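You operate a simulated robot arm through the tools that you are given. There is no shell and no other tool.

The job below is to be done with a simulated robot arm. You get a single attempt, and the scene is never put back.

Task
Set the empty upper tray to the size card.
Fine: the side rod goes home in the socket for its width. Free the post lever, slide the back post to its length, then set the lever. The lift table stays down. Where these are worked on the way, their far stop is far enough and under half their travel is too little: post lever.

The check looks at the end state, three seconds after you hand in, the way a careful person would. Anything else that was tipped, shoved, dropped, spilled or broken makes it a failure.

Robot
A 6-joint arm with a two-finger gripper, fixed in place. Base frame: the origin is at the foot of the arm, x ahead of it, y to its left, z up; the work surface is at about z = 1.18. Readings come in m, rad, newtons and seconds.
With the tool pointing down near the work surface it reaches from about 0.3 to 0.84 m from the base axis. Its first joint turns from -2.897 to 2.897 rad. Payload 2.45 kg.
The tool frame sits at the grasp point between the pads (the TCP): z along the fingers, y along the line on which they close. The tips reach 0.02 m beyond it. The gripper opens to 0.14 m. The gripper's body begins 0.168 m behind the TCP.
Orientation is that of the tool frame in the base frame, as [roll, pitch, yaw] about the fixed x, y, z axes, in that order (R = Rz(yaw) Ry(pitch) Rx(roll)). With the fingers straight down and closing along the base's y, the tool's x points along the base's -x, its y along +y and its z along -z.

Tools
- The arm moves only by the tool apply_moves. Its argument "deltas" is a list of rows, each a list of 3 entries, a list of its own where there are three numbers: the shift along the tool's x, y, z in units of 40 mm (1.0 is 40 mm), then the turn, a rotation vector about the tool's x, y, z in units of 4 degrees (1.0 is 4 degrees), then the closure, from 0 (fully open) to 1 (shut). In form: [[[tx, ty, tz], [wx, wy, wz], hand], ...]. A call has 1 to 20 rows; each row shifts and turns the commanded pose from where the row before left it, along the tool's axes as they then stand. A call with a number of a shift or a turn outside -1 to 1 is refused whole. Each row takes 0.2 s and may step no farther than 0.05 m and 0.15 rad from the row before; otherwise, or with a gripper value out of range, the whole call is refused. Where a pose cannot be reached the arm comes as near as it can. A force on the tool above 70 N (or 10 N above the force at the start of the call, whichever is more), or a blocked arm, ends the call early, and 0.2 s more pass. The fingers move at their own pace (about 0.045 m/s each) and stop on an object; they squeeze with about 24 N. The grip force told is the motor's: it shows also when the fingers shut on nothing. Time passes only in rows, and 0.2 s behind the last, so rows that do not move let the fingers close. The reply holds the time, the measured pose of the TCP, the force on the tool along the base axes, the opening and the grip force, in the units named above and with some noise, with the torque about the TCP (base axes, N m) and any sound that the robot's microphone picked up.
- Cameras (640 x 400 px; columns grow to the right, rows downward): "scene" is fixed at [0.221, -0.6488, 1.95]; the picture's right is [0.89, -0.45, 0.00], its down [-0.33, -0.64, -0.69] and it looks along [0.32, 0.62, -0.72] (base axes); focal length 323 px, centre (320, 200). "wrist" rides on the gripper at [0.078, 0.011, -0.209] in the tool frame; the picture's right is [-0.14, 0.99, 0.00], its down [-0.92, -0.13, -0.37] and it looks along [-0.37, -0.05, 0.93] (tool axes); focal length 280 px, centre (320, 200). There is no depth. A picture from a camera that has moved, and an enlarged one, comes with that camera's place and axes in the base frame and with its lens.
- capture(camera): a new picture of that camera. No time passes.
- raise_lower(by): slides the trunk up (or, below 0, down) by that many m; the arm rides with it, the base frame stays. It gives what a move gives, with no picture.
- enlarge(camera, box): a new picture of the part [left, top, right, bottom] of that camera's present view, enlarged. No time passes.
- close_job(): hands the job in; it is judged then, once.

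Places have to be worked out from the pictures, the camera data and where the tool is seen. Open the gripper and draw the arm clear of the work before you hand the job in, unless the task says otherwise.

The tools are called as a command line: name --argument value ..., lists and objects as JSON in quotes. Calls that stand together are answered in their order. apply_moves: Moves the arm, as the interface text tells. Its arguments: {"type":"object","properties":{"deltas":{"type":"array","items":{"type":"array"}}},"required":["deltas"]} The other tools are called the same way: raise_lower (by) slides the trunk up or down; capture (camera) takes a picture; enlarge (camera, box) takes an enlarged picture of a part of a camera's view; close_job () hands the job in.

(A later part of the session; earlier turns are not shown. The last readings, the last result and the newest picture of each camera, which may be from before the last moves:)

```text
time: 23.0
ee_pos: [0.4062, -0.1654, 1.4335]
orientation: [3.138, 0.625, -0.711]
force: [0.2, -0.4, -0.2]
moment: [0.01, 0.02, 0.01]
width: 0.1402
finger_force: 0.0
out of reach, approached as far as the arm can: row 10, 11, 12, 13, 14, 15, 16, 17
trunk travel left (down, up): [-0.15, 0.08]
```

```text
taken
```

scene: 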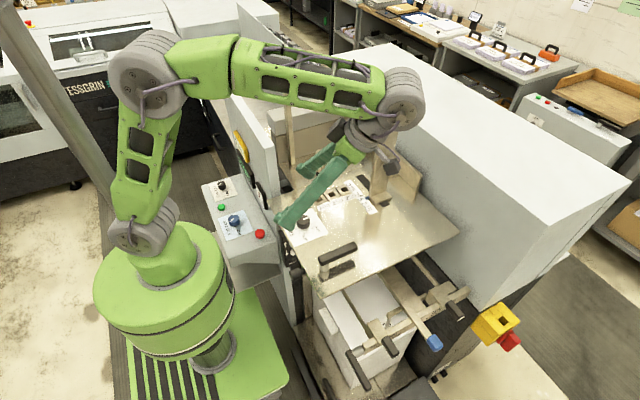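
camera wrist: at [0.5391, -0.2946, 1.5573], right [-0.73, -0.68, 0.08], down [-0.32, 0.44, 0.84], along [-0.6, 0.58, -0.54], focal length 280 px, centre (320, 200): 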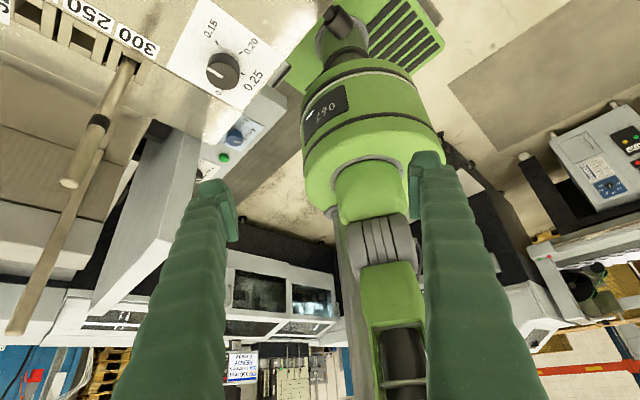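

There are boards in the far background; I enlarge those.

enlarge --camera "wrist" --box '[200, 330, 330, 400]'

enlarge --camera "wrist" --box '[540, 100, 640, 220]'

enlarge --camera "wrist" --box '[0, 290, 200, 400]'

enlarge --camera "wrist" --box '[480, 240, 640, 400]'

enlarge --camera "wrist" --box '[120, 60, 320, 190]'

```text
4.92 times, centred on (265, 365) of wrist
camera zoom: at [0.5391, -0.2946, 1.5573], right [-0.73, -0.68, 0.08], down [-0.32, 0.44, 0.84], along [-0.6, 0.58, -0.54], focal length 1380 px, centre (591, -612)
```

zoom: 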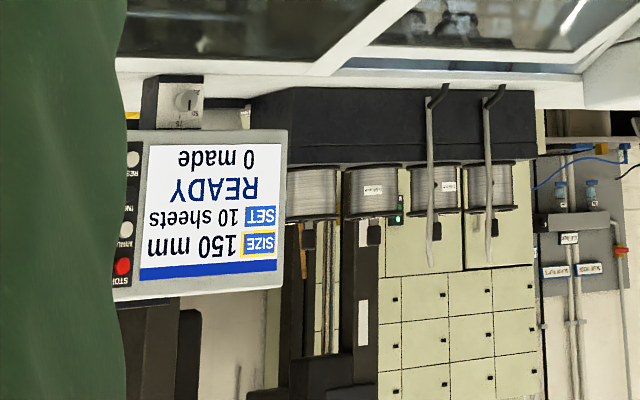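

```text
3.33 times, centred on (590, 160) of wrist
camera zoom: at [0.5391, -0.2946, 1.5573], right [-0.73, -0.68, 0.08], down [-0.32, 0.44, 0.84], along [-0.6, 0.58, -0.54], focal length 935 px, centre (-580, 333)
```

zoom: 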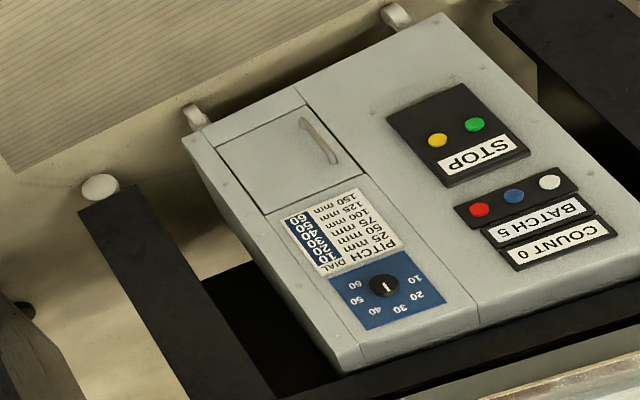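

```text
3.20 times, centred on (100, 345) of wrist
camera zoom: at [0.5391, -0.2946, 1.5573], right [-0.73, -0.68, 0.08], down [-0.32, 0.44, 0.84], along [-0.6, 0.58, -0.54], focal length 897 px, centre (1024, -264)
```

zoom: 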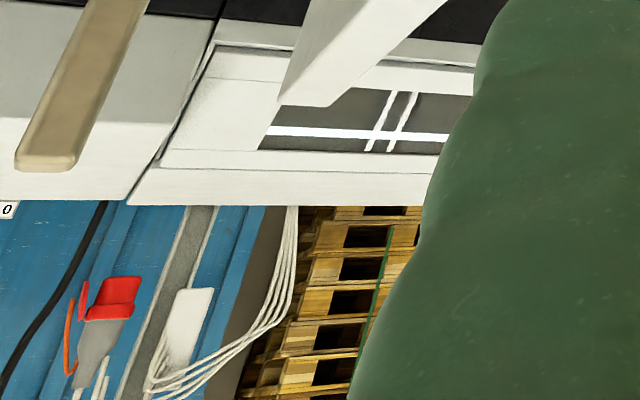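

```text
2.50 times, centred on (560, 320) of wrist
camera zoom: at [0.5391, -0.2946, 1.5573], right [-0.73, -0.68, 0.08], down [-0.32, 0.44, 0.84], along [-0.6, 0.58, -0.54], focal length 701 px, centre (-280, -100)
```

zoom: 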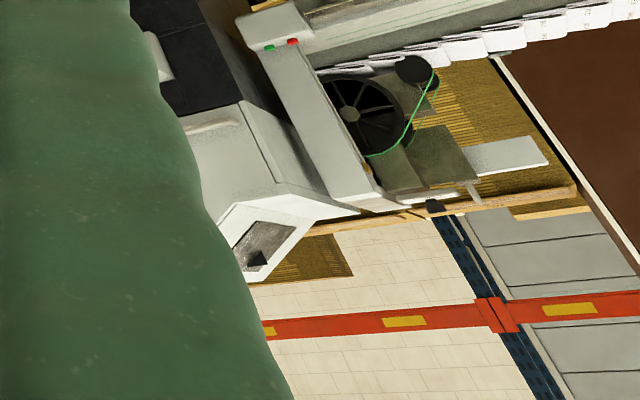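

```text
3.08 times, centred on (220, 125) of wrist
camera zoom: at [0.5391, -0.2946, 1.5573], right [-0.73, -0.68, 0.08], down [-0.32, 0.44, 0.84], along [-0.6, 0.58, -0.54], focal length 863 px, centre (628, 431)
```

zoom: 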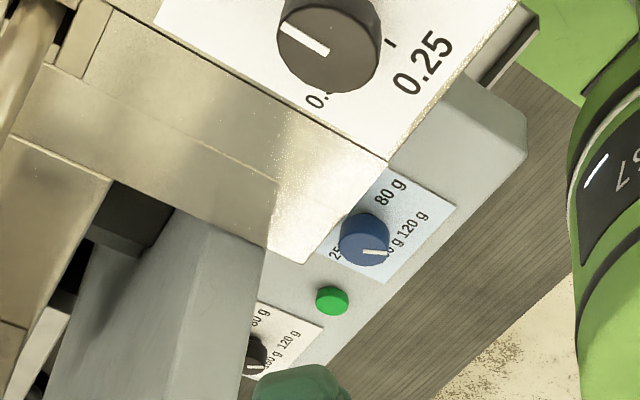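

Still no size card. I pan the tilted camera clockwise (about the vertical) to look along +y, where a small card peeked in at the left edge.

apply_moves --deltas '[[[0, 0, -0.5], [0.585, 0, 0.81], 0], [[0, 0, -0.5], [0.585, 0, 0.81], 0], [[0, 0, 0], [0.585, 0, 0.81], 0], [[0, 0, 0], [0.585, 0, 0.81], 0], [[0, 0, 0], [0.585, 0, 0.81], 0], [[0, 0, 0], [0.585, 0, 0.81], 0], [[0, 0, 0], [0.585, 0, 0.81], 0], [[0, 0, 0], [0.585, 0, 0.81], 0], [[0, 0, 0], [0.585, 0, 0.81], 0], [[0, 0, 0], [0.585, 0, 0.81], 0], [[0, 0, 0], [0.585, 0, 0.81], 0]]'

capture --camera "wrist"

```text
time: 25.4
ee_pos: [0.412, -0.1712, 1.4374]
orientation: [3.137, 0.624, -1.479]
force: [-1.1, 0.5, -0.1]
moment: [0.02, -0.01, -0.02]
width: 0.1399
finger_force: 0.1
out of reach, approached as far as the arm can: row 1, 2
trunk travel left (down, up): [-0.15, 0.08]
```

```text
taken
camera wrist: at [0.4196, -0.3569, 1.5603], right [-1.0, 0.02, 0.08], down [0.08, 0.54, 0.84], along [-0.03, 0.84, -0.54], focal length 280 px, centre (320, 200)
```

wrist: 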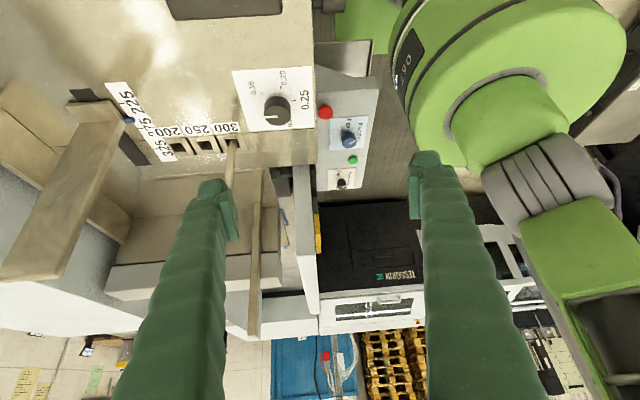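

I enlarge the far background in this view.

enlarge --camera "wrist" --box '[0, 300, 140, 400]'

enlarge --camera "wrist" --box '[220, 280, 430, 400]'

enlarge --camera "wrist" --box '[220, 160, 400, 280]'

enlarge --camera "wrist" --box '[480, 280, 640, 400]'

```text
4.00 times, centred on (70, 350) of wrist
camera zoom: at [0.4196, -0.3569, 1.5603], right [-1.0, 0.02, 0.08], down [0.08, 0.54, 0.84], along [-0.03, 0.84, -0.54], focal length 1122 px, centre (1320, -400)
```

zoom: 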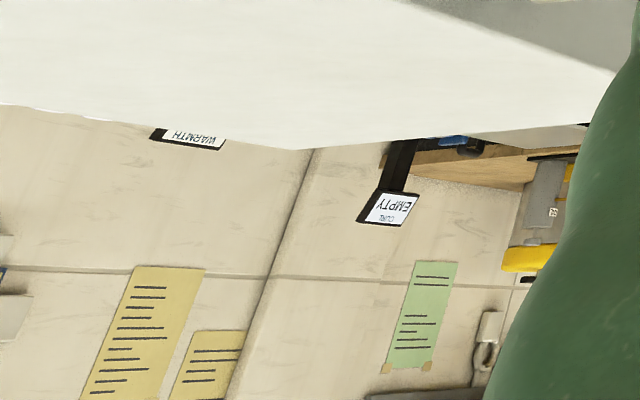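

```text
3.05 times, centred on (325, 340) of wrist
camera zoom: at [0.4196, -0.3569, 1.5603], right [-1.0, 0.02, 0.08], down [0.08, 0.54, 0.84], along [-0.03, 0.84, -0.54], focal length 854 px, centre (305, -227)
```

zoom: 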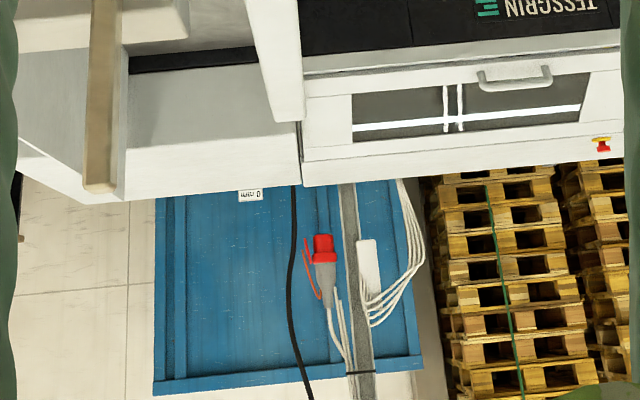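

```text
3.33 times, centred on (310, 220) of wrist
camera zoom: at [0.4196, -0.3569, 1.5603], right [-1.0, 0.02, 0.08], down [0.08, 0.54, 0.84], along [-0.03, 0.84, -0.54], focal length 935 px, centre (353, 133)
```

zoom: 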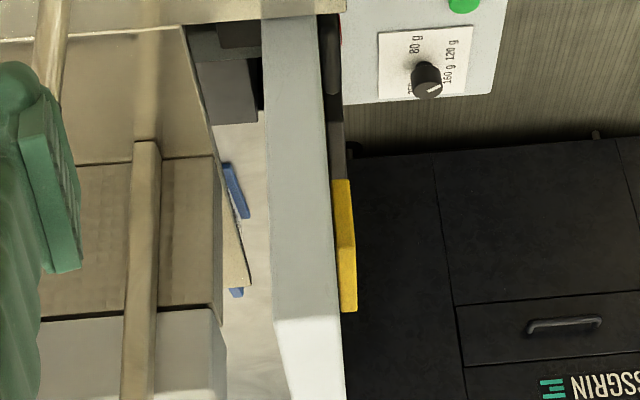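

```text
3.33 times, centred on (560, 340) of wrist
camera zoom: at [0.4196, -0.3569, 1.5603], right [-1.0, 0.02, 0.08], down [0.08, 0.54, 0.84], along [-0.03, 0.84, -0.54], focal length 935 px, centre (-480, -267)
```

zoom: 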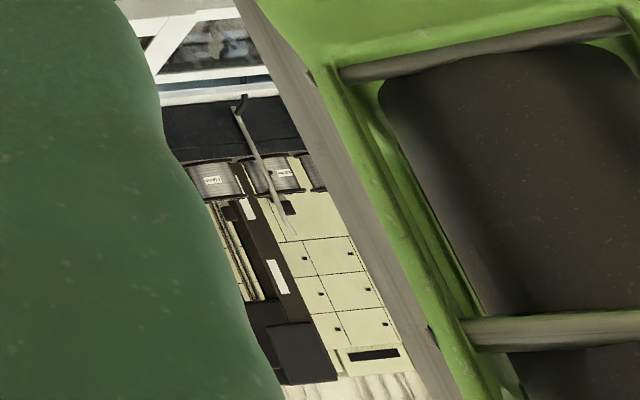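

I noticed blue clips and a card edge lying on the surface behind the feed head, around (0.45, 0.65). I untilt, rise, and fly that way to look at it.

apply_moves --deltas '[[[0, 0, 0], [0, 1, 0], 0], [[0, 0, 0], [0, 1, 0], 0], [[0, 0, 0], [0, 1, 0], 0], [[0, 0, 0], [0, 1, 0], 0], [[0, 0, 0], [0, 1, 0], 0], [[0, 0, 0], [0, 1, 0], 0], [[0, 0, 0], [0, 1, 0], 0], [[0, 0, 0], [0, 1, 0], 0], [[0, 0, 0], [0, 1, 0], 0], [[0, 0, -1], [0, 0, 0], 0], [[0, 0, -1], [0, 0, 0], 0], [[0, 0, -1], [0, 0, 0], 0]]'

apply_moves --deltas '[[[-1, -0.08, 0], [0, 0, 0], 0], [[-1, -0.08, 0], [0, 0, 0], 0], [[-1, -0.08, 0], [0, 0, 0], 0], [[-1, -0.08, 0], [0, 0, 0], 0], [[-1, -0.08, 0], [0, 0, 0], 0], [[-1, -0.08, 0], [0, 0, 0], 0], [[-1, -0.08, 0], [0, 0, 0], 0], [[-1, -0.08, 0], [0, 0, 0], 0], [[-1, -0.08, 0], [0, 0, 0], 0], [[-1, -0.08, 0], [0, 0, 0], 0], [[-1, -0.08, 0], [0, 0, 0], 0]]'

capture --camera "wrist"

```text
time: 28.0
ee_pos: [0.414, -0.1713, 1.5571]
orientation: [3.137, -0.003, -1.477]
force: [-0.3, -0.4, 0.4]
moment: [0.0, 0.02, 0.04]
width: 0.1401
finger_force: 0.1
trunk travel left (down, up): [-0.15, 0.08]
```

```text
time: 30.4
ee_pos: [0.4071, 0.2725, 1.5559]
orientation: [3.137, -0.004, -1.475]
force: [0.6, 0.4, 0.8]
moment: [-0.04, 0.0, -0.02]
width: 0.1399
finger_force: 0.1
trunk travel left (down, up): [-0.15, 0.08]
```

```text
taken
camera wrist: at [0.4047, 0.1946, 1.7655], right [-1.0, 0.04, 0.0], down [0.04, 0.93, 0.36], along [0.01, 0.36, -0.93], focal length 280 px, centre (320, 200)
```

wrist: 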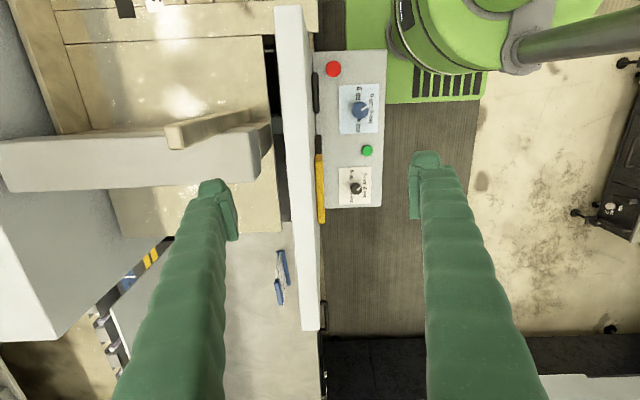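

There is a thin standing card with blue clips at about pixel (282, 275). I enlarge it.

enlarge --camera "wrist" --box '[240, 230, 330, 320]'

enlarge --camera "wrist" --box '[80, 200, 240, 360]'

```text
4.44 times, centred on (285, 275) of wrist
camera zoom: at [0.4047, 0.1946, 1.7655], right [-1.0, 0.04, 0.0], down [0.04, 0.93, 0.36], along [0.01, 0.36, -0.93], focal length 1246 px, centre (476, -133)
```

zoom: 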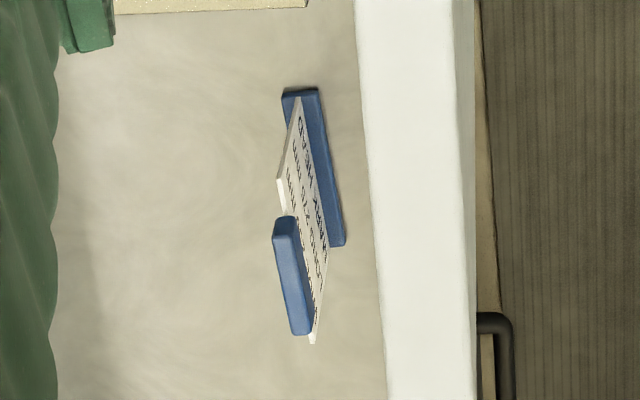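

```text
2.50 times, centred on (160, 280) of wrist
camera zoom: at [0.4047, 0.1946, 1.7655], right [-1.0, 0.04, 0.0], down [0.04, 0.93, 0.36], along [0.01, 0.36, -0.93], focal length 701 px, centre (720, 0)
```

zoom: 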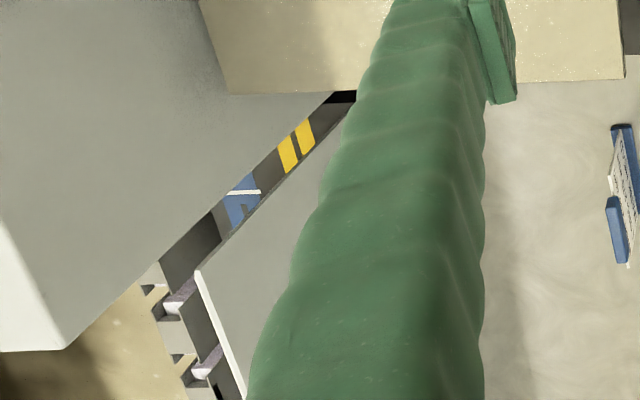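

The card's text faces −x. I enlarge it more strongly.

enlarge --camera "wrist" --box '[270, 250, 300, 310]'

```text
6.67 times, centred on (285, 280) of wrist
camera zoom: at [0.4047, 0.1946, 1.7655], right [-1.0, 0.04, 0.0], down [0.04, 0.93, 0.36], along [0.01, 0.36, -0.93], focal length 1869 px, centre (553, -333)
```

zoom: 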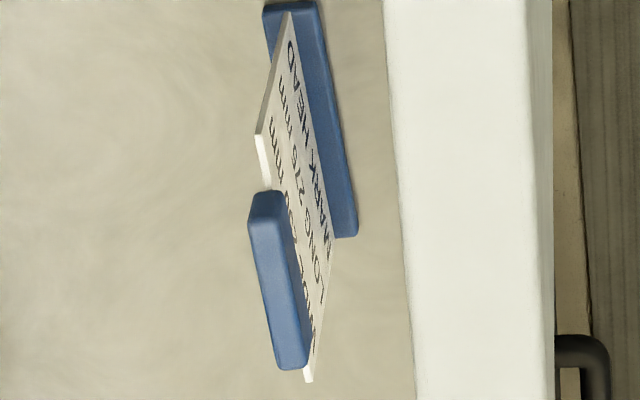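

It reads something like "MARK HEAD / LONG 2?5 mm / WIDE ?50 mm". I move so the camera looks from the −x side over the wall.

apply_moves --deltas '[[[-0.93, 0.125, 0], [0, 0, 0], 0], [[-0.93, 0.125, 0], [0, 0, 0], 0], [[-0.93, 0.125, 0], [0, 0, 0], 0], [[-0.93, 0.125, 0], [0, 0, 0], 0], [[-0.93, 0.125, 0], [0, 0, 0], 0], [[-0.93, 0.125, 0], [0, 0, 0], 0], [[-0.93, 0.125, 0], [0, 0, 0], 0], [[-0.93, 0.125, 0], [0, 0, 0], 0], [[-0.93, 0.125, 0], [0, 0, 0], 0]]'

capture --camera "wrist"

```text
time: 32.4
ee_pos: [0.3191, 0.5649, 1.5225]
orientation: [3.141, 0.001, -1.477]
force: [-0.2, -1.1, 0.6]
moment: [0.06, 0.01, -0.03]
width: 0.1399
finger_force: 0.1
out of reach, approached as far as the arm can: row 7, 8, 9
trunk travel left (down, up): [-0.15, 0.08]
```

```text
taken
camera wrist: at [0.316, 0.4862, 1.7316], right [-1.0, 0.04, 0.0], down [0.04, 0.93, 0.37], along [0.01, 0.37, -0.93], focal length 280 px, centre (320, 200)
```

wrist: 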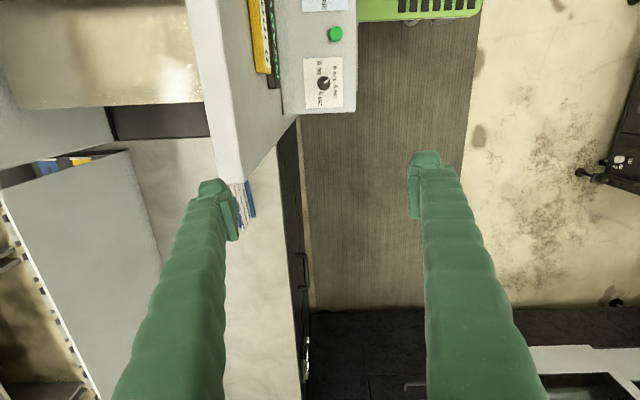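

The card is behind the left finger. I close the fingers and shift back slightly so the card is clear.

apply_moves --deltas '[[[0.8, 0, 0], [0, 0, 0], 1], [[0.8, 0, 0], [0, 0, 0], 1], [[0, 0, 0], [0, 0, 0], 1], [[0, 0, 0], [0, 0, 0], 1], [[0, 0, 0], [0, 0, 0], 1], [[0, 0, 0], [0, 0, 0], 1], [[0, 0, 0], [0, 0, 0], 1], [[0, 0, 0], [0, 0, 0], 1]]'

capture --camera "wrist"

enlarge --camera "wrist" --box '[200, 190, 290, 270]'

```text
time: 34.2
ee_pos: [0.326, 0.5006, 1.5234]
orientation: [3.137, -0.004, -1.477]
force: [0.1, 0.1, -1.0]
moment: [-0.02, -0.03, 0.0]
width: 0.0
finger_force: 15.8
trunk travel left (down, up): [-0.15, 0.08]
```

```text
taken
camera wrist: at [0.3226, 0.4231, 1.7324], right [-1.0, 0.04, 0.0], down [0.04, 0.93, 0.37], along [0.01, 0.37, -0.93], focal length 280 px, centre (320, 200)
```

wrist: 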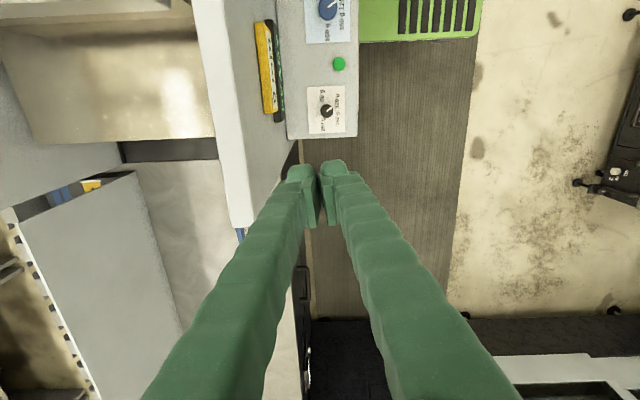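

```text
5.00 times, centred on (245, 230) of wrist
camera zoom: at [0.3226, 0.4231, 1.7324], right [-1.0, 0.04, 0.0], down [0.04, 0.93, 0.37], along [0.01, 0.37, -0.93], focal length 1402 px, centre (695, 50)
```

zoom: 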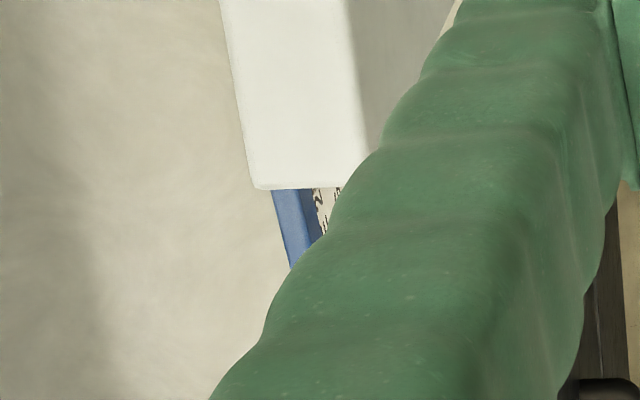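

The wall end now hides it; I go back forward with closed fingers.

apply_moves --deltas '[[[-0.8, 0, 0], [0, 0, 0], 1], [[-0.8, 0, 0], [0, 0, 0], 1]]'

enlarge --camera "wrist" --box '[200, 170, 290, 250]'

```text
time: 34.8
ee_pos: [0.3201, 0.5668, 1.5225]
orientation: [3.139, -0.004, -1.476]
force: [-0.5, 1.4, -0.2]
moment: [-0.05, -0.01, -0.02]
width: 0.0002
finger_force: 23.9
trunk travel left (down, up): [-0.15, 0.08]
```

```text
5.00 times, centred on (245, 210) of wrist
camera zoom: at [0.3168, 0.488, 1.7305], right [-1.0, 0.04, 0.0], down [0.04, 0.93, 0.37], along [0.01, 0.37, -0.93], focal length 1402 px, centre (695, 150)
```

zoom: 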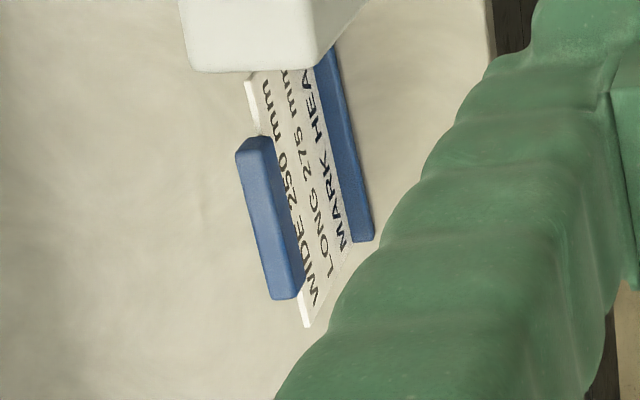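

It reads WIDE 250 mm, LONG 275 mm, MARK HEAD. I zoom in more to make sure of the digits.

enlarge --camera "wrist" --box '[232, 180, 262, 230]'

enlarge --camera "wrist" --box '[235, 182, 255, 202]'

```text
8.00 times, centred on (247, 205) of wrist
camera zoom: at [0.3168, 0.488, 1.7305], right [-1.0, 0.04, 0.0], down [0.04, 0.93, 0.37], along [0.01, 0.37, -0.93], focal length 2243 px, centre (904, 160)
```

zoom: 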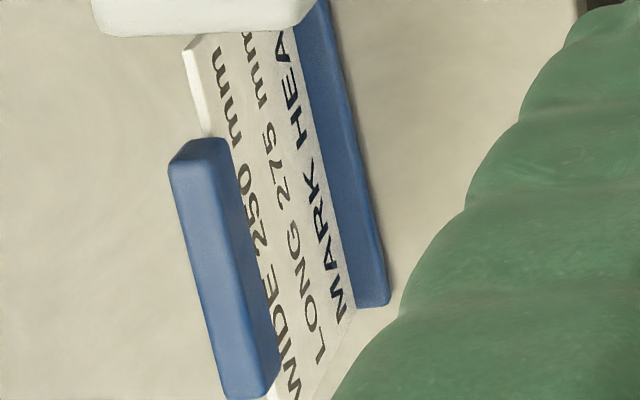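

```text
16.00 times, centred on (245, 192) of wrist
camera zoom: at [0.3168, 0.488, 1.7305], right [-1.0, 0.04, 0.0], down [0.04, 0.93, 0.37], along [0.01, 0.37, -0.93], focal length 4486 px, centre (1520, 328)
```

zoom: 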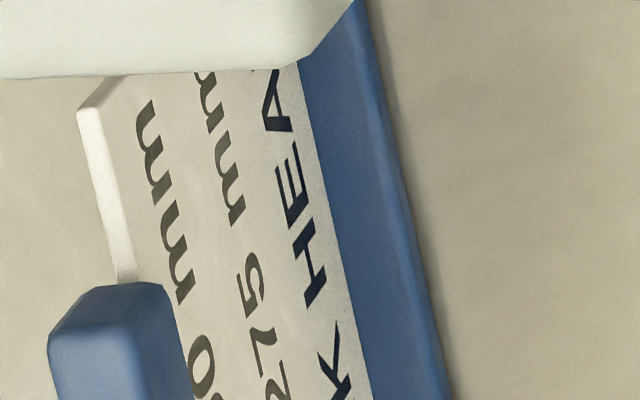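

The size card says WIDE 250 mm, LONG 275 mm. The rod goes to the 250 socket (about 50 mm in +x from its present 300 socket), and the post pointer (now ≈253) goes to the 275 mark. I fly back over the tray first.

apply_moves --deltas '[[[0.99, -0.157, 0], [0, 0, 0], 1], [[0.99, -0.157, 0], [0, 0, 0], 1], [[0.99, -0.157, 0], [0, 0, 0], 1], [[0.99, -0.157, 0], [0, 0, 0], 1], [[0.99, -0.157, 0], [0, 0, 0], 1], [[0.99, -0.157, 0], [0, 0, 0], 1], [[0.99, -0.157, 0], [0, 0, 0], 1], [[0.99, -0.157, 0], [0, 0, 0], 1], [[0.99, -0.157, 0], [0, 0, 0], 1], [[0.99, -0.157, 0], [0, 0, 0], 1], [[0.99, -0.157, 0], [0, 0, 0], 1], [[0.99, -0.157, 0], [0, 0, 0], 1], [[0.99, -0.157, 0], [0, 0, 0], 1], [[0.99, -0.157, 0], [0, 0, 0], 1], [[0.99, -0.157, 0], [0, 0, 0], 1], [[0.99, -0.157, 0], [0, 0, 0], 1], [[0.99, -0.157, 0], [0, 0, 0], 1], [[0.99, -0.157, 0], [0, 0, 0], 1]]'

apply_moves --deltas '[[[0, 0, 0], [0, 0, 1], 0.643], [[0, 0, 0], [0, 0, 1], 0.643], [[0, 0, 0], [0, 0, 1], 0.643], [[0, 0, 0], [0, 0, 1], 0.643], [[0, 0, 0], [0, 0, 1], 0.643], [[0, 0, 0], [0, 0, 1], 0.643], [[0, 0, 0], [0, 0, 1], 0.643], [[0, 0, 0], [0, 0, 1], 0.643], [[0, 0, 0], [0, 0, 1], 0.643], [[0, 0, 0], [0, 0, 1], 0.643], [[0, 0, 0], [0, 0, 1], 0.643], [[0, 0, 0], [0, 0, 1], 0.643], [[0, 0, 0], [0, 0, 1], 0.643], [[0, 0, 0], [0, 0, 1], 0.643], [[0, 0, 0], [0, 0, 1], 0.643], [[0, 0, 0], [0, 0, 1], 0.643], [[0, 0, 0], [0, 0, 1], 0.643], [[0, 0, 0], [0, 0, 1], 0.643], [[0, 0, 0], [0, 0, 1], 0.643], [[0, 0, 0], [0, 0, 1], 0.643]]'

apply_moves --deltas '[[[0, 0, 0], [0, 0, 1], 0.643], [[0, 0, 0], [0, 0, 1], 0.643], [[0, 0, 0], [0, 0, 1], 0.643], [[0, 0, 0], [0, 0, 0.86], 0.643]]'

capture --camera "wrist"

```text
time: 38.6
ee_pos: [0.5019, -0.1358, 1.5223]
orientation: [3.134, -0.001, -1.475]
force: [0.0, -0.3, 0.2]
moment: [0.07, 0.0, 0.02]
width: 0.0001
finger_force: 24.5
trunk travel left (down, up): [-0.15, 0.08]
```

```text
time: 42.8
ee_pos: [0.5015, -0.1343, 1.5243]
orientation: [-3.14, -0.003, -2.873]
force: [0.0, 1.8, 0.3]
moment: [0.04, -0.02, -0.02]
width: 0.0501
finger_force: 0.0
trunk travel left (down, up): [-0.15, 0.08]
```

```text
time: 43.8
ee_pos: [0.5004, -0.1341, 1.5255]
orientation: [-3.138, -0.004, 3.139]
force: [-0.4, -0.2, 0.0]
moment: [0.03, 0.0, -0.03]
width: 0.0499
finger_force: 0.0
trunk travel left (down, up): [-0.15, 0.08]
```

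```text
taken
camera wrist: at [0.4227, -0.1229, 1.7338], right [0.14, 0.99, 0.0], down [0.92, -0.13, 0.37], along [0.36, -0.05, -0.93], focal length 280 px, centre (320, 200)
```

wrist: 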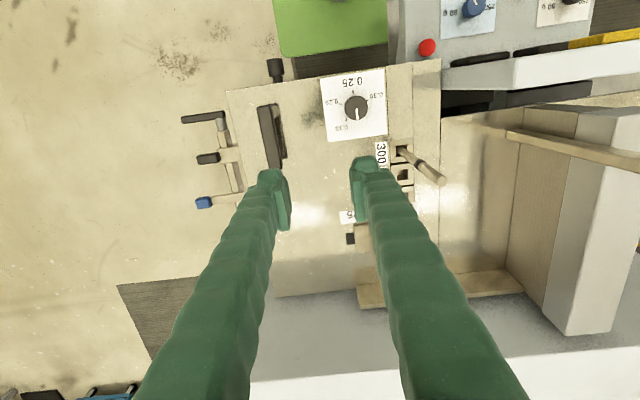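

Orientation is back to straight down with a 50 mm opening. I enlarge the lever for its geometry.

enlarge --camera "wrist" --box '[230, 80, 330, 180]'

enlarge --camera "scene" --box '[300, 220, 380, 300]'

```text
4.00 times, centred on (280, 130) of wrist
camera zoom: at [0.4227, -0.1229, 1.7338], right [0.14, 0.99, 0.0], down [0.92, -0.13, 0.37], along [0.36, -0.05, -0.93], focal length 1122 px, centre (480, 480)
```

zoom: 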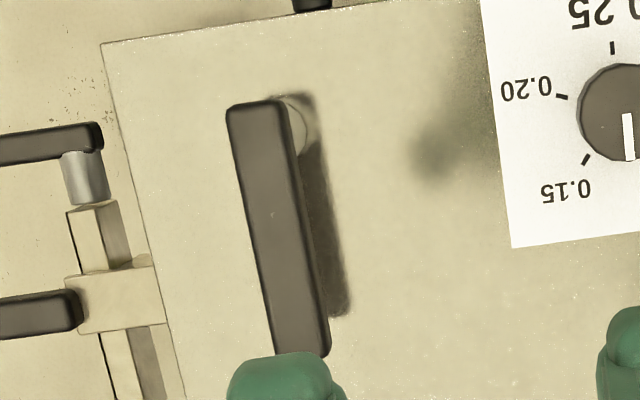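

```text
5.00 times, centred on (340, 260) of scene
camera zoom: at [0.221, -0.6488, 1.95], right [0.89, -0.45, 0.0], down [-0.33, -0.64, -0.69], along [0.32, 0.62, -0.72], focal length 1614 px, centre (220, -100)
```

zoom: 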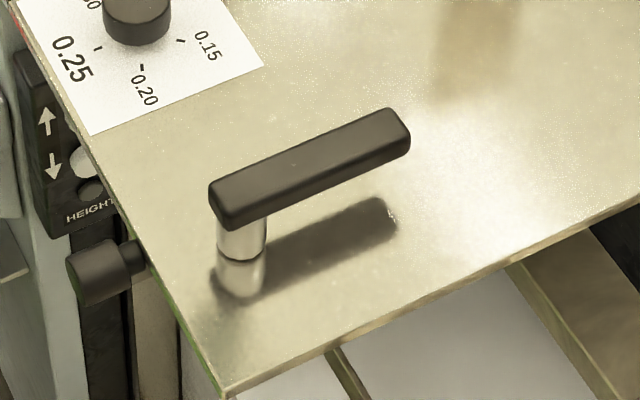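

The bar runs along x from about (0.437, −0.22) to (0.545, −0.22), top z≈1.237, pivoting near (0.45, −0.224). I descend with the open fingers straddling the bar's free end, stopping first just above it.

apply_moves --deltas '[[[-0.205, -0.733, 0], [0, 0, 0], 0.6], [[-0.205, -0.733, 0], [0, 0, 0], 0.6], [[-0.205, -0.733, 0], [0, 0, 0], 0.6], [[0, 0, 0.93], [0, 0, 0], 0.6], [[0, 0, 0.93], [0, 0, 0], 0.6], [[0, 0, 0.93], [0, 0, 0], 0.6], [[0, 0, 0.93], [0, 0, 0], 0.6], [[0, 0, 0.93], [0, 0, 0], 0.6], [[0, 0, 0.93], [0, 0, 0], 0.6]]'

capture --camera "wrist"

enlarge --camera "scene" --box '[270, 180, 400, 300]'

```text
time: 45.8
ee_pos: [0.5247, -0.2226, 1.2998]
orientation: [-3.138, -0.003, -3.141]
force: [0.4, -0.4, 0.2]
moment: [0.02, 0.01, -0.02]
width: 0.056
finger_force: 0.0
trunk travel left (down, up): [-0.15, 0.08]
```

```text
taken
camera wrist: at [0.4464, -0.211, 1.5095], right [0.14, 0.99, 0.0], down [0.92, -0.13, 0.37], along [0.36, -0.05, -0.93], focal length 280 px, centre (320, 200)
```

wrist: 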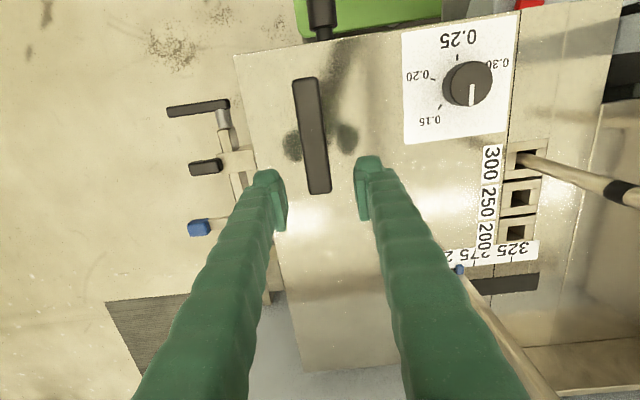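

```text
3.33 times, centred on (335, 240) of scene
camera zoom: at [0.221, -0.6488, 1.95], right [0.89, -0.45, 0.0], down [-0.33, -0.64, -0.69], along [0.32, 0.62, -0.72], focal length 1076 px, centre (270, 67)
```

zoom: 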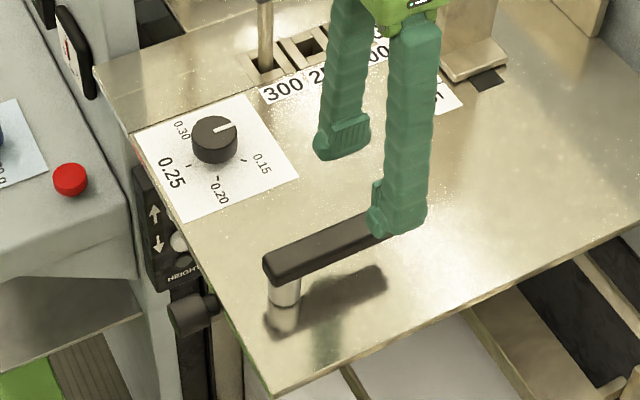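

Shadows show the fingers symmetric about the bar. I lower to z≈1.225 so the tips straddle it.

apply_moves --deltas '[[[0, 0, 0.6], [0, 0, 0], 0.6], [[0, 0, 0.6], [0, 0, 0], 0.6], [[0, 0, 0.65], [0, 0, 0], 0.6]]'

enlarge --camera "scene" --box '[270, 180, 400, 300]'

capture --camera "wrist"

```text
time: 46.6
ee_pos: [0.5229, -0.2217, 1.2283]
orientation: [-3.139, -0.004, -3.141]
force: [-1.0, -0.2, 0.4]
moment: [-0.01, 0.04, 0.01]
width: 0.0559
finger_force: 0.0
trunk travel left (down, up): [-0.15, 0.08]
```

```text
3.33 times, centred on (335, 240) of scene
camera zoom: at [0.221, -0.6488, 1.95], right [0.89, -0.45, 0.0], down [-0.33, -0.64, -0.69], along [0.32, 0.62, -0.72], focal length 1076 px, centre (270, 67)
```

zoom: 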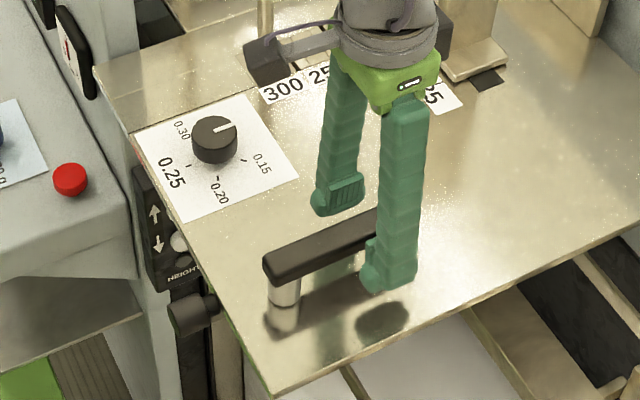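

```text
taken
camera wrist: at [0.4462, -0.2117, 1.4361], right [0.14, 0.99, 0.0], down [0.92, -0.13, 0.37], along [0.36, -0.05, -0.93], focal length 280 px, centre (320, 200)
```

wrist: 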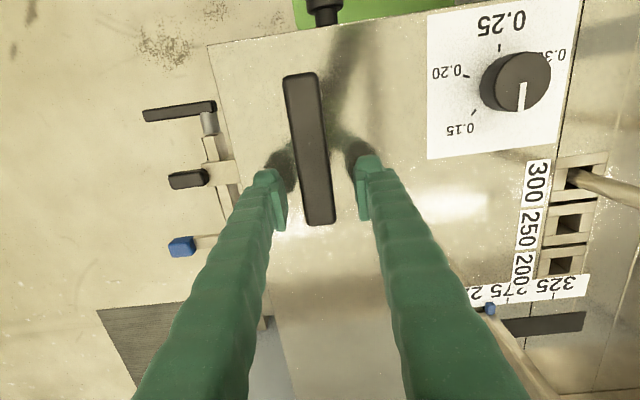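

Fingers straddle the bar. I try nudging gently toward +y (the −y finger will contact after ~13 mm) and read the force.

apply_moves --deltas '[[[0, 0.25, 0], [0, 0, 0], 0.6], [[0, 0.15, 0], [0, 0, 0], 0.6], [[0, 0.1, 0], [0, 0, 0], 0.6]]'

```text
time: 47.4
ee_pos: [0.5243, -0.2059, 1.2271]
orientation: [-3.138, -0.003, -3.141]
force: [-0.3, -13.3, 0.1]
moment: [-0.05, -0.04, 0.13]
width: 0.0645
finger_force: 6.6
trunk travel left (down, up): [-0.15, 0.08]
```

A 13 N reaction appeared with the finger being pushed. I look whether the lever has turned.

capture --camera "wrist"

```text
taken
camera wrist: at [0.4463, -0.194, 1.4364], right [0.14, 0.99, 0.0], down [0.92, -0.13, 0.37], along [0.36, -0.05, -0.93], focal length 280 px, centre (320, 200)
```

wrist: 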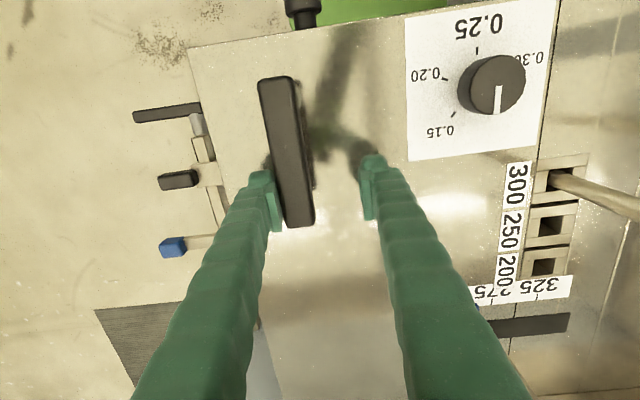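

The bar barely changed direction. I try the other way (−y) equally gently for comparison.

apply_moves --deltas '[[[0, -0.4, 0], [0, 0, 0], 0.6], [[0, -0.3, 0], [0, 0, 0], 0.6], [[0, -0.15, 0], [0, 0, 0], 0.6], [[0, -0.1, 0], [0, 0, 0], 0.6], [[0, -0.1, 0], [0, 0, 0], 0.6]]'

capture --camera "wrist"

```text
time: 48.6
ee_pos: [0.5246, -0.2447, 1.2274]
orientation: [-3.14, -0.003, 3.141]
force: [2.3, 5.4, -0.6]
moment: [-0.03, -0.05, -0.13]
width: 0.0595
finger_force: 3.1
trunk travel left (down, up): [-0.15, 0.08]
```

```text
taken
camera wrist: at [0.447, -0.2329, 1.4363], right [0.14, 0.99, 0.0], down [0.92, -0.13, 0.37], along [0.36, -0.05, -0.93], focal length 280 px, centre (320, 200)
```

wrist: 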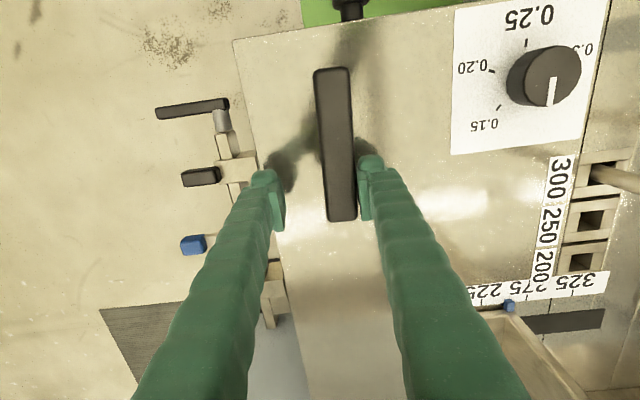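

Neither direction moved visibly at 5–13 N. I push −y further in small steps to see whether it gives.

apply_moves --deltas '[[[0, -0.1, 0], [0, 0, 0], 0.6], [[0, -0.1, 0], [0, 0, 0], 0.6], [[0, -0.1, 0], [0, 0, 0], 0.6]]'

capture --camera "wrist"

```text
time: 49.4
ee_pos: [0.5234, -0.2574, 1.2267]
orientation: [-3.139, -0.003, 3.141]
force: [1.0, 2.0, 0.4]
moment: [0.01, 0.04, -0.05]
width: 0.057
finger_force: 0.9
trunk travel left (down, up): [-0.15, 0.08]
```

```text
taken
camera wrist: at [0.4465, -0.2461, 1.4362], right [0.14, 0.99, 0.0], down [0.92, -0.13, 0.37], along [0.36, -0.05, -0.93], focal length 280 px, centre (320, 200)
```

wrist: 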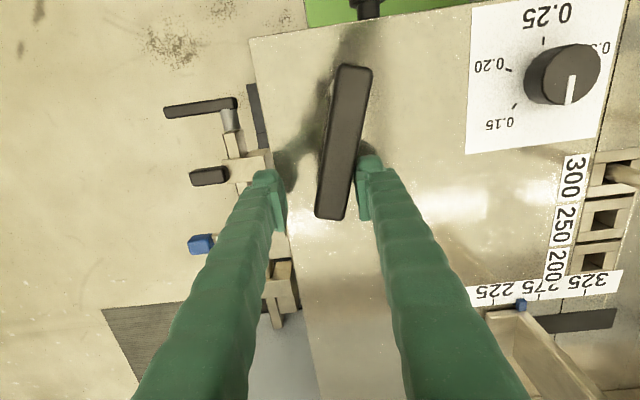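

It gives toward −y with little force; the bar is now at about −17°. I first turn the hand to match, then follow the arc about the pivot.

apply_moves --deltas '[[[0.05, 0, 0], [0, 0, 1], 0.6], [[0.05, 0, 0], [0, 0, 1], 0.6], [[0.05, 0, 0], [0, 0, 1], 0.6], [[0.03, 0, 0], [0, 0, 1], 0.6], [[0.005, -0.128, 0], [0, 0, 1], 0.6], [[0.005, -0.128, 0], [0, 0, 1], 0.6], [[0.005, -0.128, 0], [0, 0, 1], 0.6], [[0.005, -0.128, 0], [0, 0, 1], 0.6], [[0.005, -0.128, 0], [0, 0, 1], 0.6], [[0.005, -0.128, 0], [0, 0, 1], 0.6]]'

capture --camera "wrist"

```text
time: 51.6
ee_pos: [0.503, -0.2838, 1.2277]
orientation: [-3.135, -0.001, 2.442]
force: [-0.3, 1.2, 0.1]
moment: [0.04, 0.02, 0.0]
width: 0.0568
finger_force: 0.6
trunk travel left (down, up): [-0.15, 0.08]
```

```text
taken
camera wrist: at [0.4502, -0.2242, 1.4364], right [0.74, 0.67, 0.0], down [0.62, -0.69, 0.37], along [0.24, -0.28, -0.93], focal length 280 px, centre (320, 200)
```

wrist: 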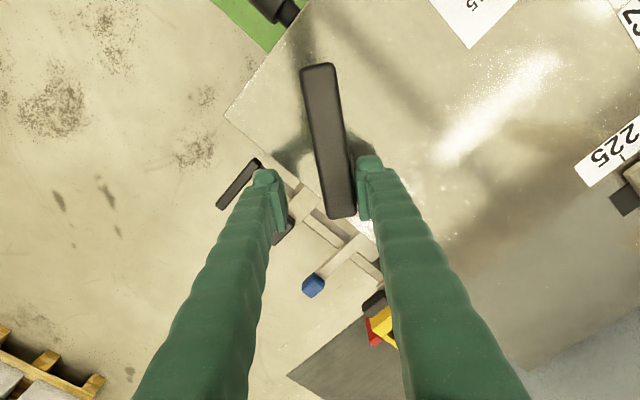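

The lever follows smoothly. I continue the arc.

apply_moves --deltas '[[[0.005, -0.128, 0], [0, 0, 1], 0.6], [[0.005, -0.128, 0], [0, 0, 1], 0.6], [[0.005, -0.128, 0], [0, 0, 1], 0.6], [[0.005, -0.128, 0], [0, 0, 1], 0.6], [[0.005, -0.128, 0], [0, 0, 1], 0.6], [[0.005, -0.128, 0], [0, 0, 1], 0.6], [[0.005, -0.128, 0], [0, 0, 1], 0.6], [[0.005, -0.128, 0], [0, 0, 1], 0.6]]'

capture --camera "wrist"

```text
time: 53.4
ee_pos: [0.4684, -0.306, 1.2283]
orientation: [-3.137, 0.001, 1.883]
force: [-0.3, -0.4, -0.5]
moment: [-0.01, 0.03, -0.01]
width: 0.056
finger_force: 0.0
trunk travel left (down, up): [-0.15, 0.08]
```

```text
taken
camera wrist: at [0.4559, -0.2271, 1.4362], right [0.98, 0.17, 0.0], down [0.16, -0.91, 0.37], along [0.06, -0.37, -0.93], focal length 280 px, centre (320, 200)
```

wrist: 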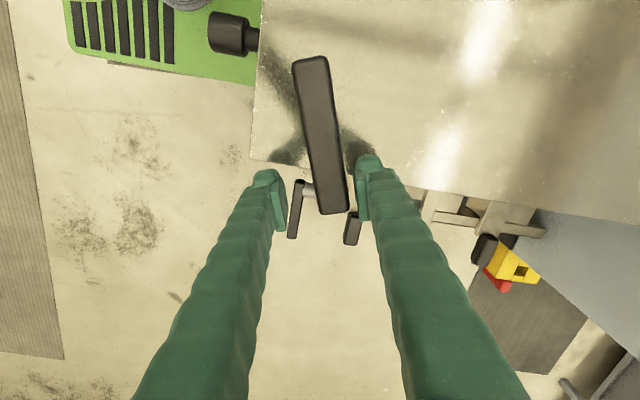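

Lever is at about −70°. I continue toward the stop, watching force.

apply_moves --deltas '[[[0.005, -0.128, 0], [0, 0, 1], 0.6], [[0.005, -0.128, 0], [0, 0, 1], 0.6], [[0.005, -0.128, 0], [0, 0, 1], 0.6], [[0.005, -0.128, 0], [0, 0, 1], 0.6]]'

capture --camera "wrist"

```text
time: 54.4
ee_pos: [0.4548, -0.3057, 1.2288]
orientation: [3.141, 0.005, 1.605]
force: [37.2, 19.8, 3.2]
moment: [-0.21, 0.05, 1.07]
width: 0.0802
finger_force: 17.5
trunk travel left (down, up): [-0.15, 0.08]
```

```text
taken
camera wrist: at [0.4637, -0.2268, 1.4362], right [0.99, -0.1, 0.0], down [-0.1, -0.92, 0.37], along [-0.04, -0.37, -0.93], focal length 280 px, centre (320, 200)
```

wrist: 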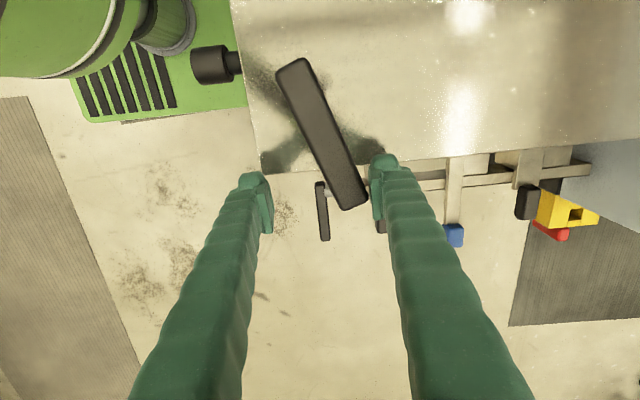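

The force rose at about −74°, with the lever against its far stop. I back off, centre the fingers on the bar and lift away.

apply_moves --deltas '[[[0, 0.2, 0], [0, 0, -1], 0.6], [[0, 0.15, 0], [0, 0, -1], 0.6], [[0, 0.12, 0], [0, 0, -1], 0.6], [[0, 0, 0], [0, 0, 0], 0.6]]'

capture --camera "wrist"

```text
time: 55.4
ee_pos: [0.4676, -0.3084, 1.2261]
orientation: [-3.135, 0.0, 1.815]
force: [-0.9, 0.4, 0.2]
moment: [0.01, 0.0, 0.02]
width: 0.0562
finger_force: 0.0
trunk travel left (down, up): [-0.15, 0.08]
```

```text
taken
camera wrist: at [0.4589, -0.2289, 1.4358], right [0.99, 0.11, -0.01], down [0.1, -0.92, 0.37], along [0.03, -0.37, -0.93], focal length 280 px, centre (320, 200)
```

wrist: 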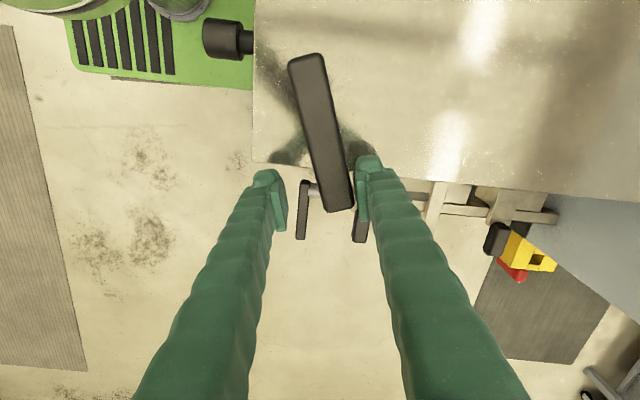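

The lever stays at the far stop. I lift out and rotate the hand back to yaw π.

apply_moves --deltas '[[[0, 0, -0.9], [0, 0, 0], 0.6], [[0, 0, -0.9], [0, 0, 0], 0.6], [[0, 0, -0.9], [0, 0, 0], 0.6], [[0, 0, -0.9], [0, 0, 0], 0.6], [[0, 0, -0.9], [0, 0, 0], 0.6], [[0, 0, -0.9], [0, 0, 0], 0.6], [[0, 0, -0.9], [0, 0, 0], 0.6], [[0, 0, -0.9], [0, 0, 0], 0.6]]'

apply_moves --deltas '[[[0, 0, 0], [0, 0, -1], 0.6], [[0, 0, 0], [0, 0, -1], 0.6], [[0, 0, 0], [0, 0, -1], 0.6], [[0, 0, 0], [0, 0, -1], 0.6], [[0, 0, 0], [0, 0, -1], 0.6], [[0, 0, 0], [0, 0, -1], 0.6], [[0, 0, 0], [0, 0, -1], 0.6], [[0, 0, 0], [0, 0, -1], 0.6], [[0, 0, 0], [0, 0, -1], 0.6], [[0, 0, 0], [0, 0, -1], 0.6], [[0, 0, 0], [0, 0, -1], 0.6], [[0, 0, 0], [0, 0, -1], 0.6], [[0, 0, 0], [0, 0, -1], 0.6], [[0, 0, 0], [0, 0, -1], 0.6], [[0, 0, 0], [0, 0, -1], 0.6], [[0, 0, 0], [0, 0, -1], 0.6], [[0, 0, 0], [0, 0, -1], 0.6], [[0, 0, 0], [0, 0, -1], 0.6], [[0, 0, 0], [0, 0, -1], 0.6]]'

capture --camera "wrist"

capture --camera "scene"

```text
time: 57.2
ee_pos: [0.4699, -0.3069, 1.5158]
orientation: [-3.138, 0.002, 1.816]
force: [0.3, 0.4, -0.1]
moment: [0.02, -0.02, 0.02]
width: 0.0556
finger_force: 0.0
trunk travel left (down, up): [-0.15, 0.08]
```

```text
time: 61.2
ee_pos: [0.4688, -0.307, 1.516]
orientation: [-3.137, -0.004, 3.141]
force: [0.0, 0.5, -0.6]
moment: [-0.01, 0.01, -0.05]
width: 0.056
finger_force: 0.0
trunk travel left (down, up): [-0.15, 0.08]
```

```text
taken
camera wrist: at [0.3911, -0.2949, 1.7249], right [0.14, 0.99, 0.0], down [0.92, -0.13, 0.37], along [0.36, -0.05, -0.93], focal length 280 px, centre (320, 200)
```

wrist: 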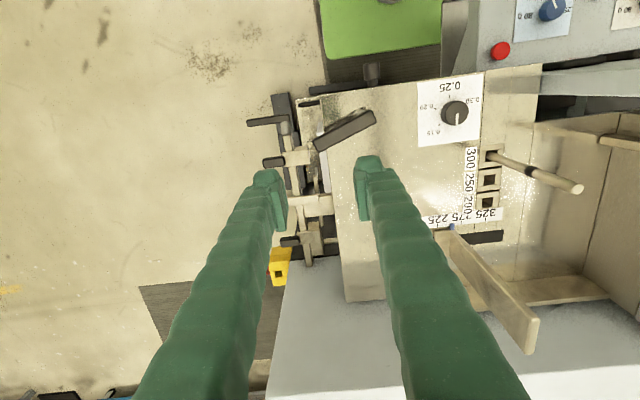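

```text
taken
```

scene: 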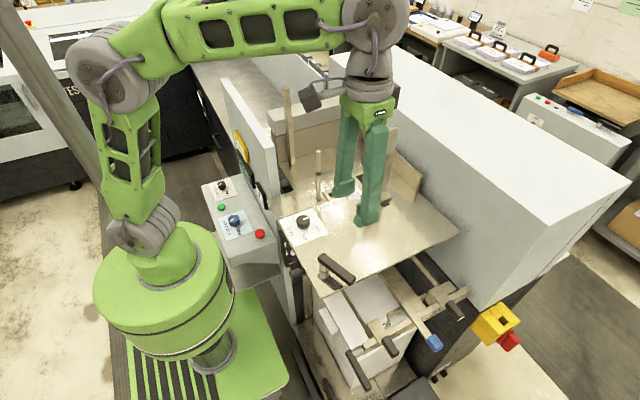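

The lever now points toward the tray's front edge (freed). I inspect the post's shape and pointer.

enlarge --camera "wrist" --box '[410, 200, 550, 360]'

enlarge --camera "wrist" --box '[420, 190, 520, 250]'

```text
2.50 times, centred on (480, 280) of wrist
camera zoom: at [0.3911, -0.2949, 1.7249], right [0.14, 0.99, 0.0], down [0.92, -0.13, 0.37], along [0.36, -0.05, -0.93], focal length 701 px, centre (-80, 0)
```

zoom: 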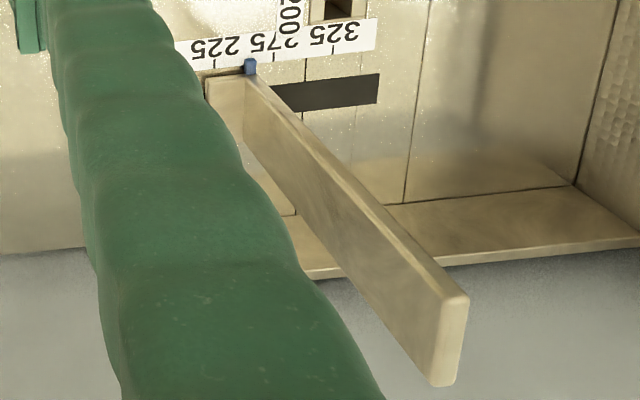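

```text
6.40 times, centred on (470, 220) of wrist
camera zoom: at [0.3911, -0.2949, 1.7249], right [0.14, 0.99, 0.0], down [0.92, -0.13, 0.37], along [0.36, -0.05, -0.93], focal length 1794 px, centre (-640, 72)
```

zoom: 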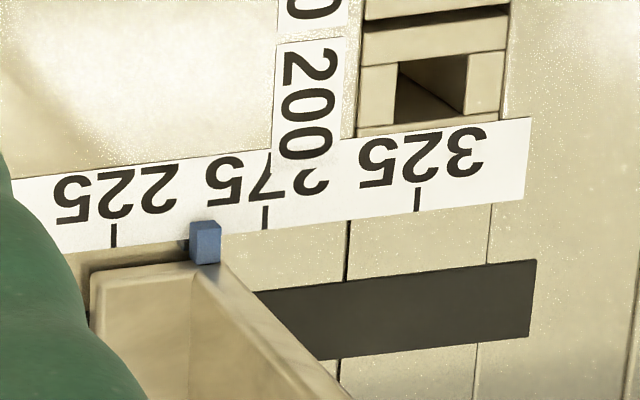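

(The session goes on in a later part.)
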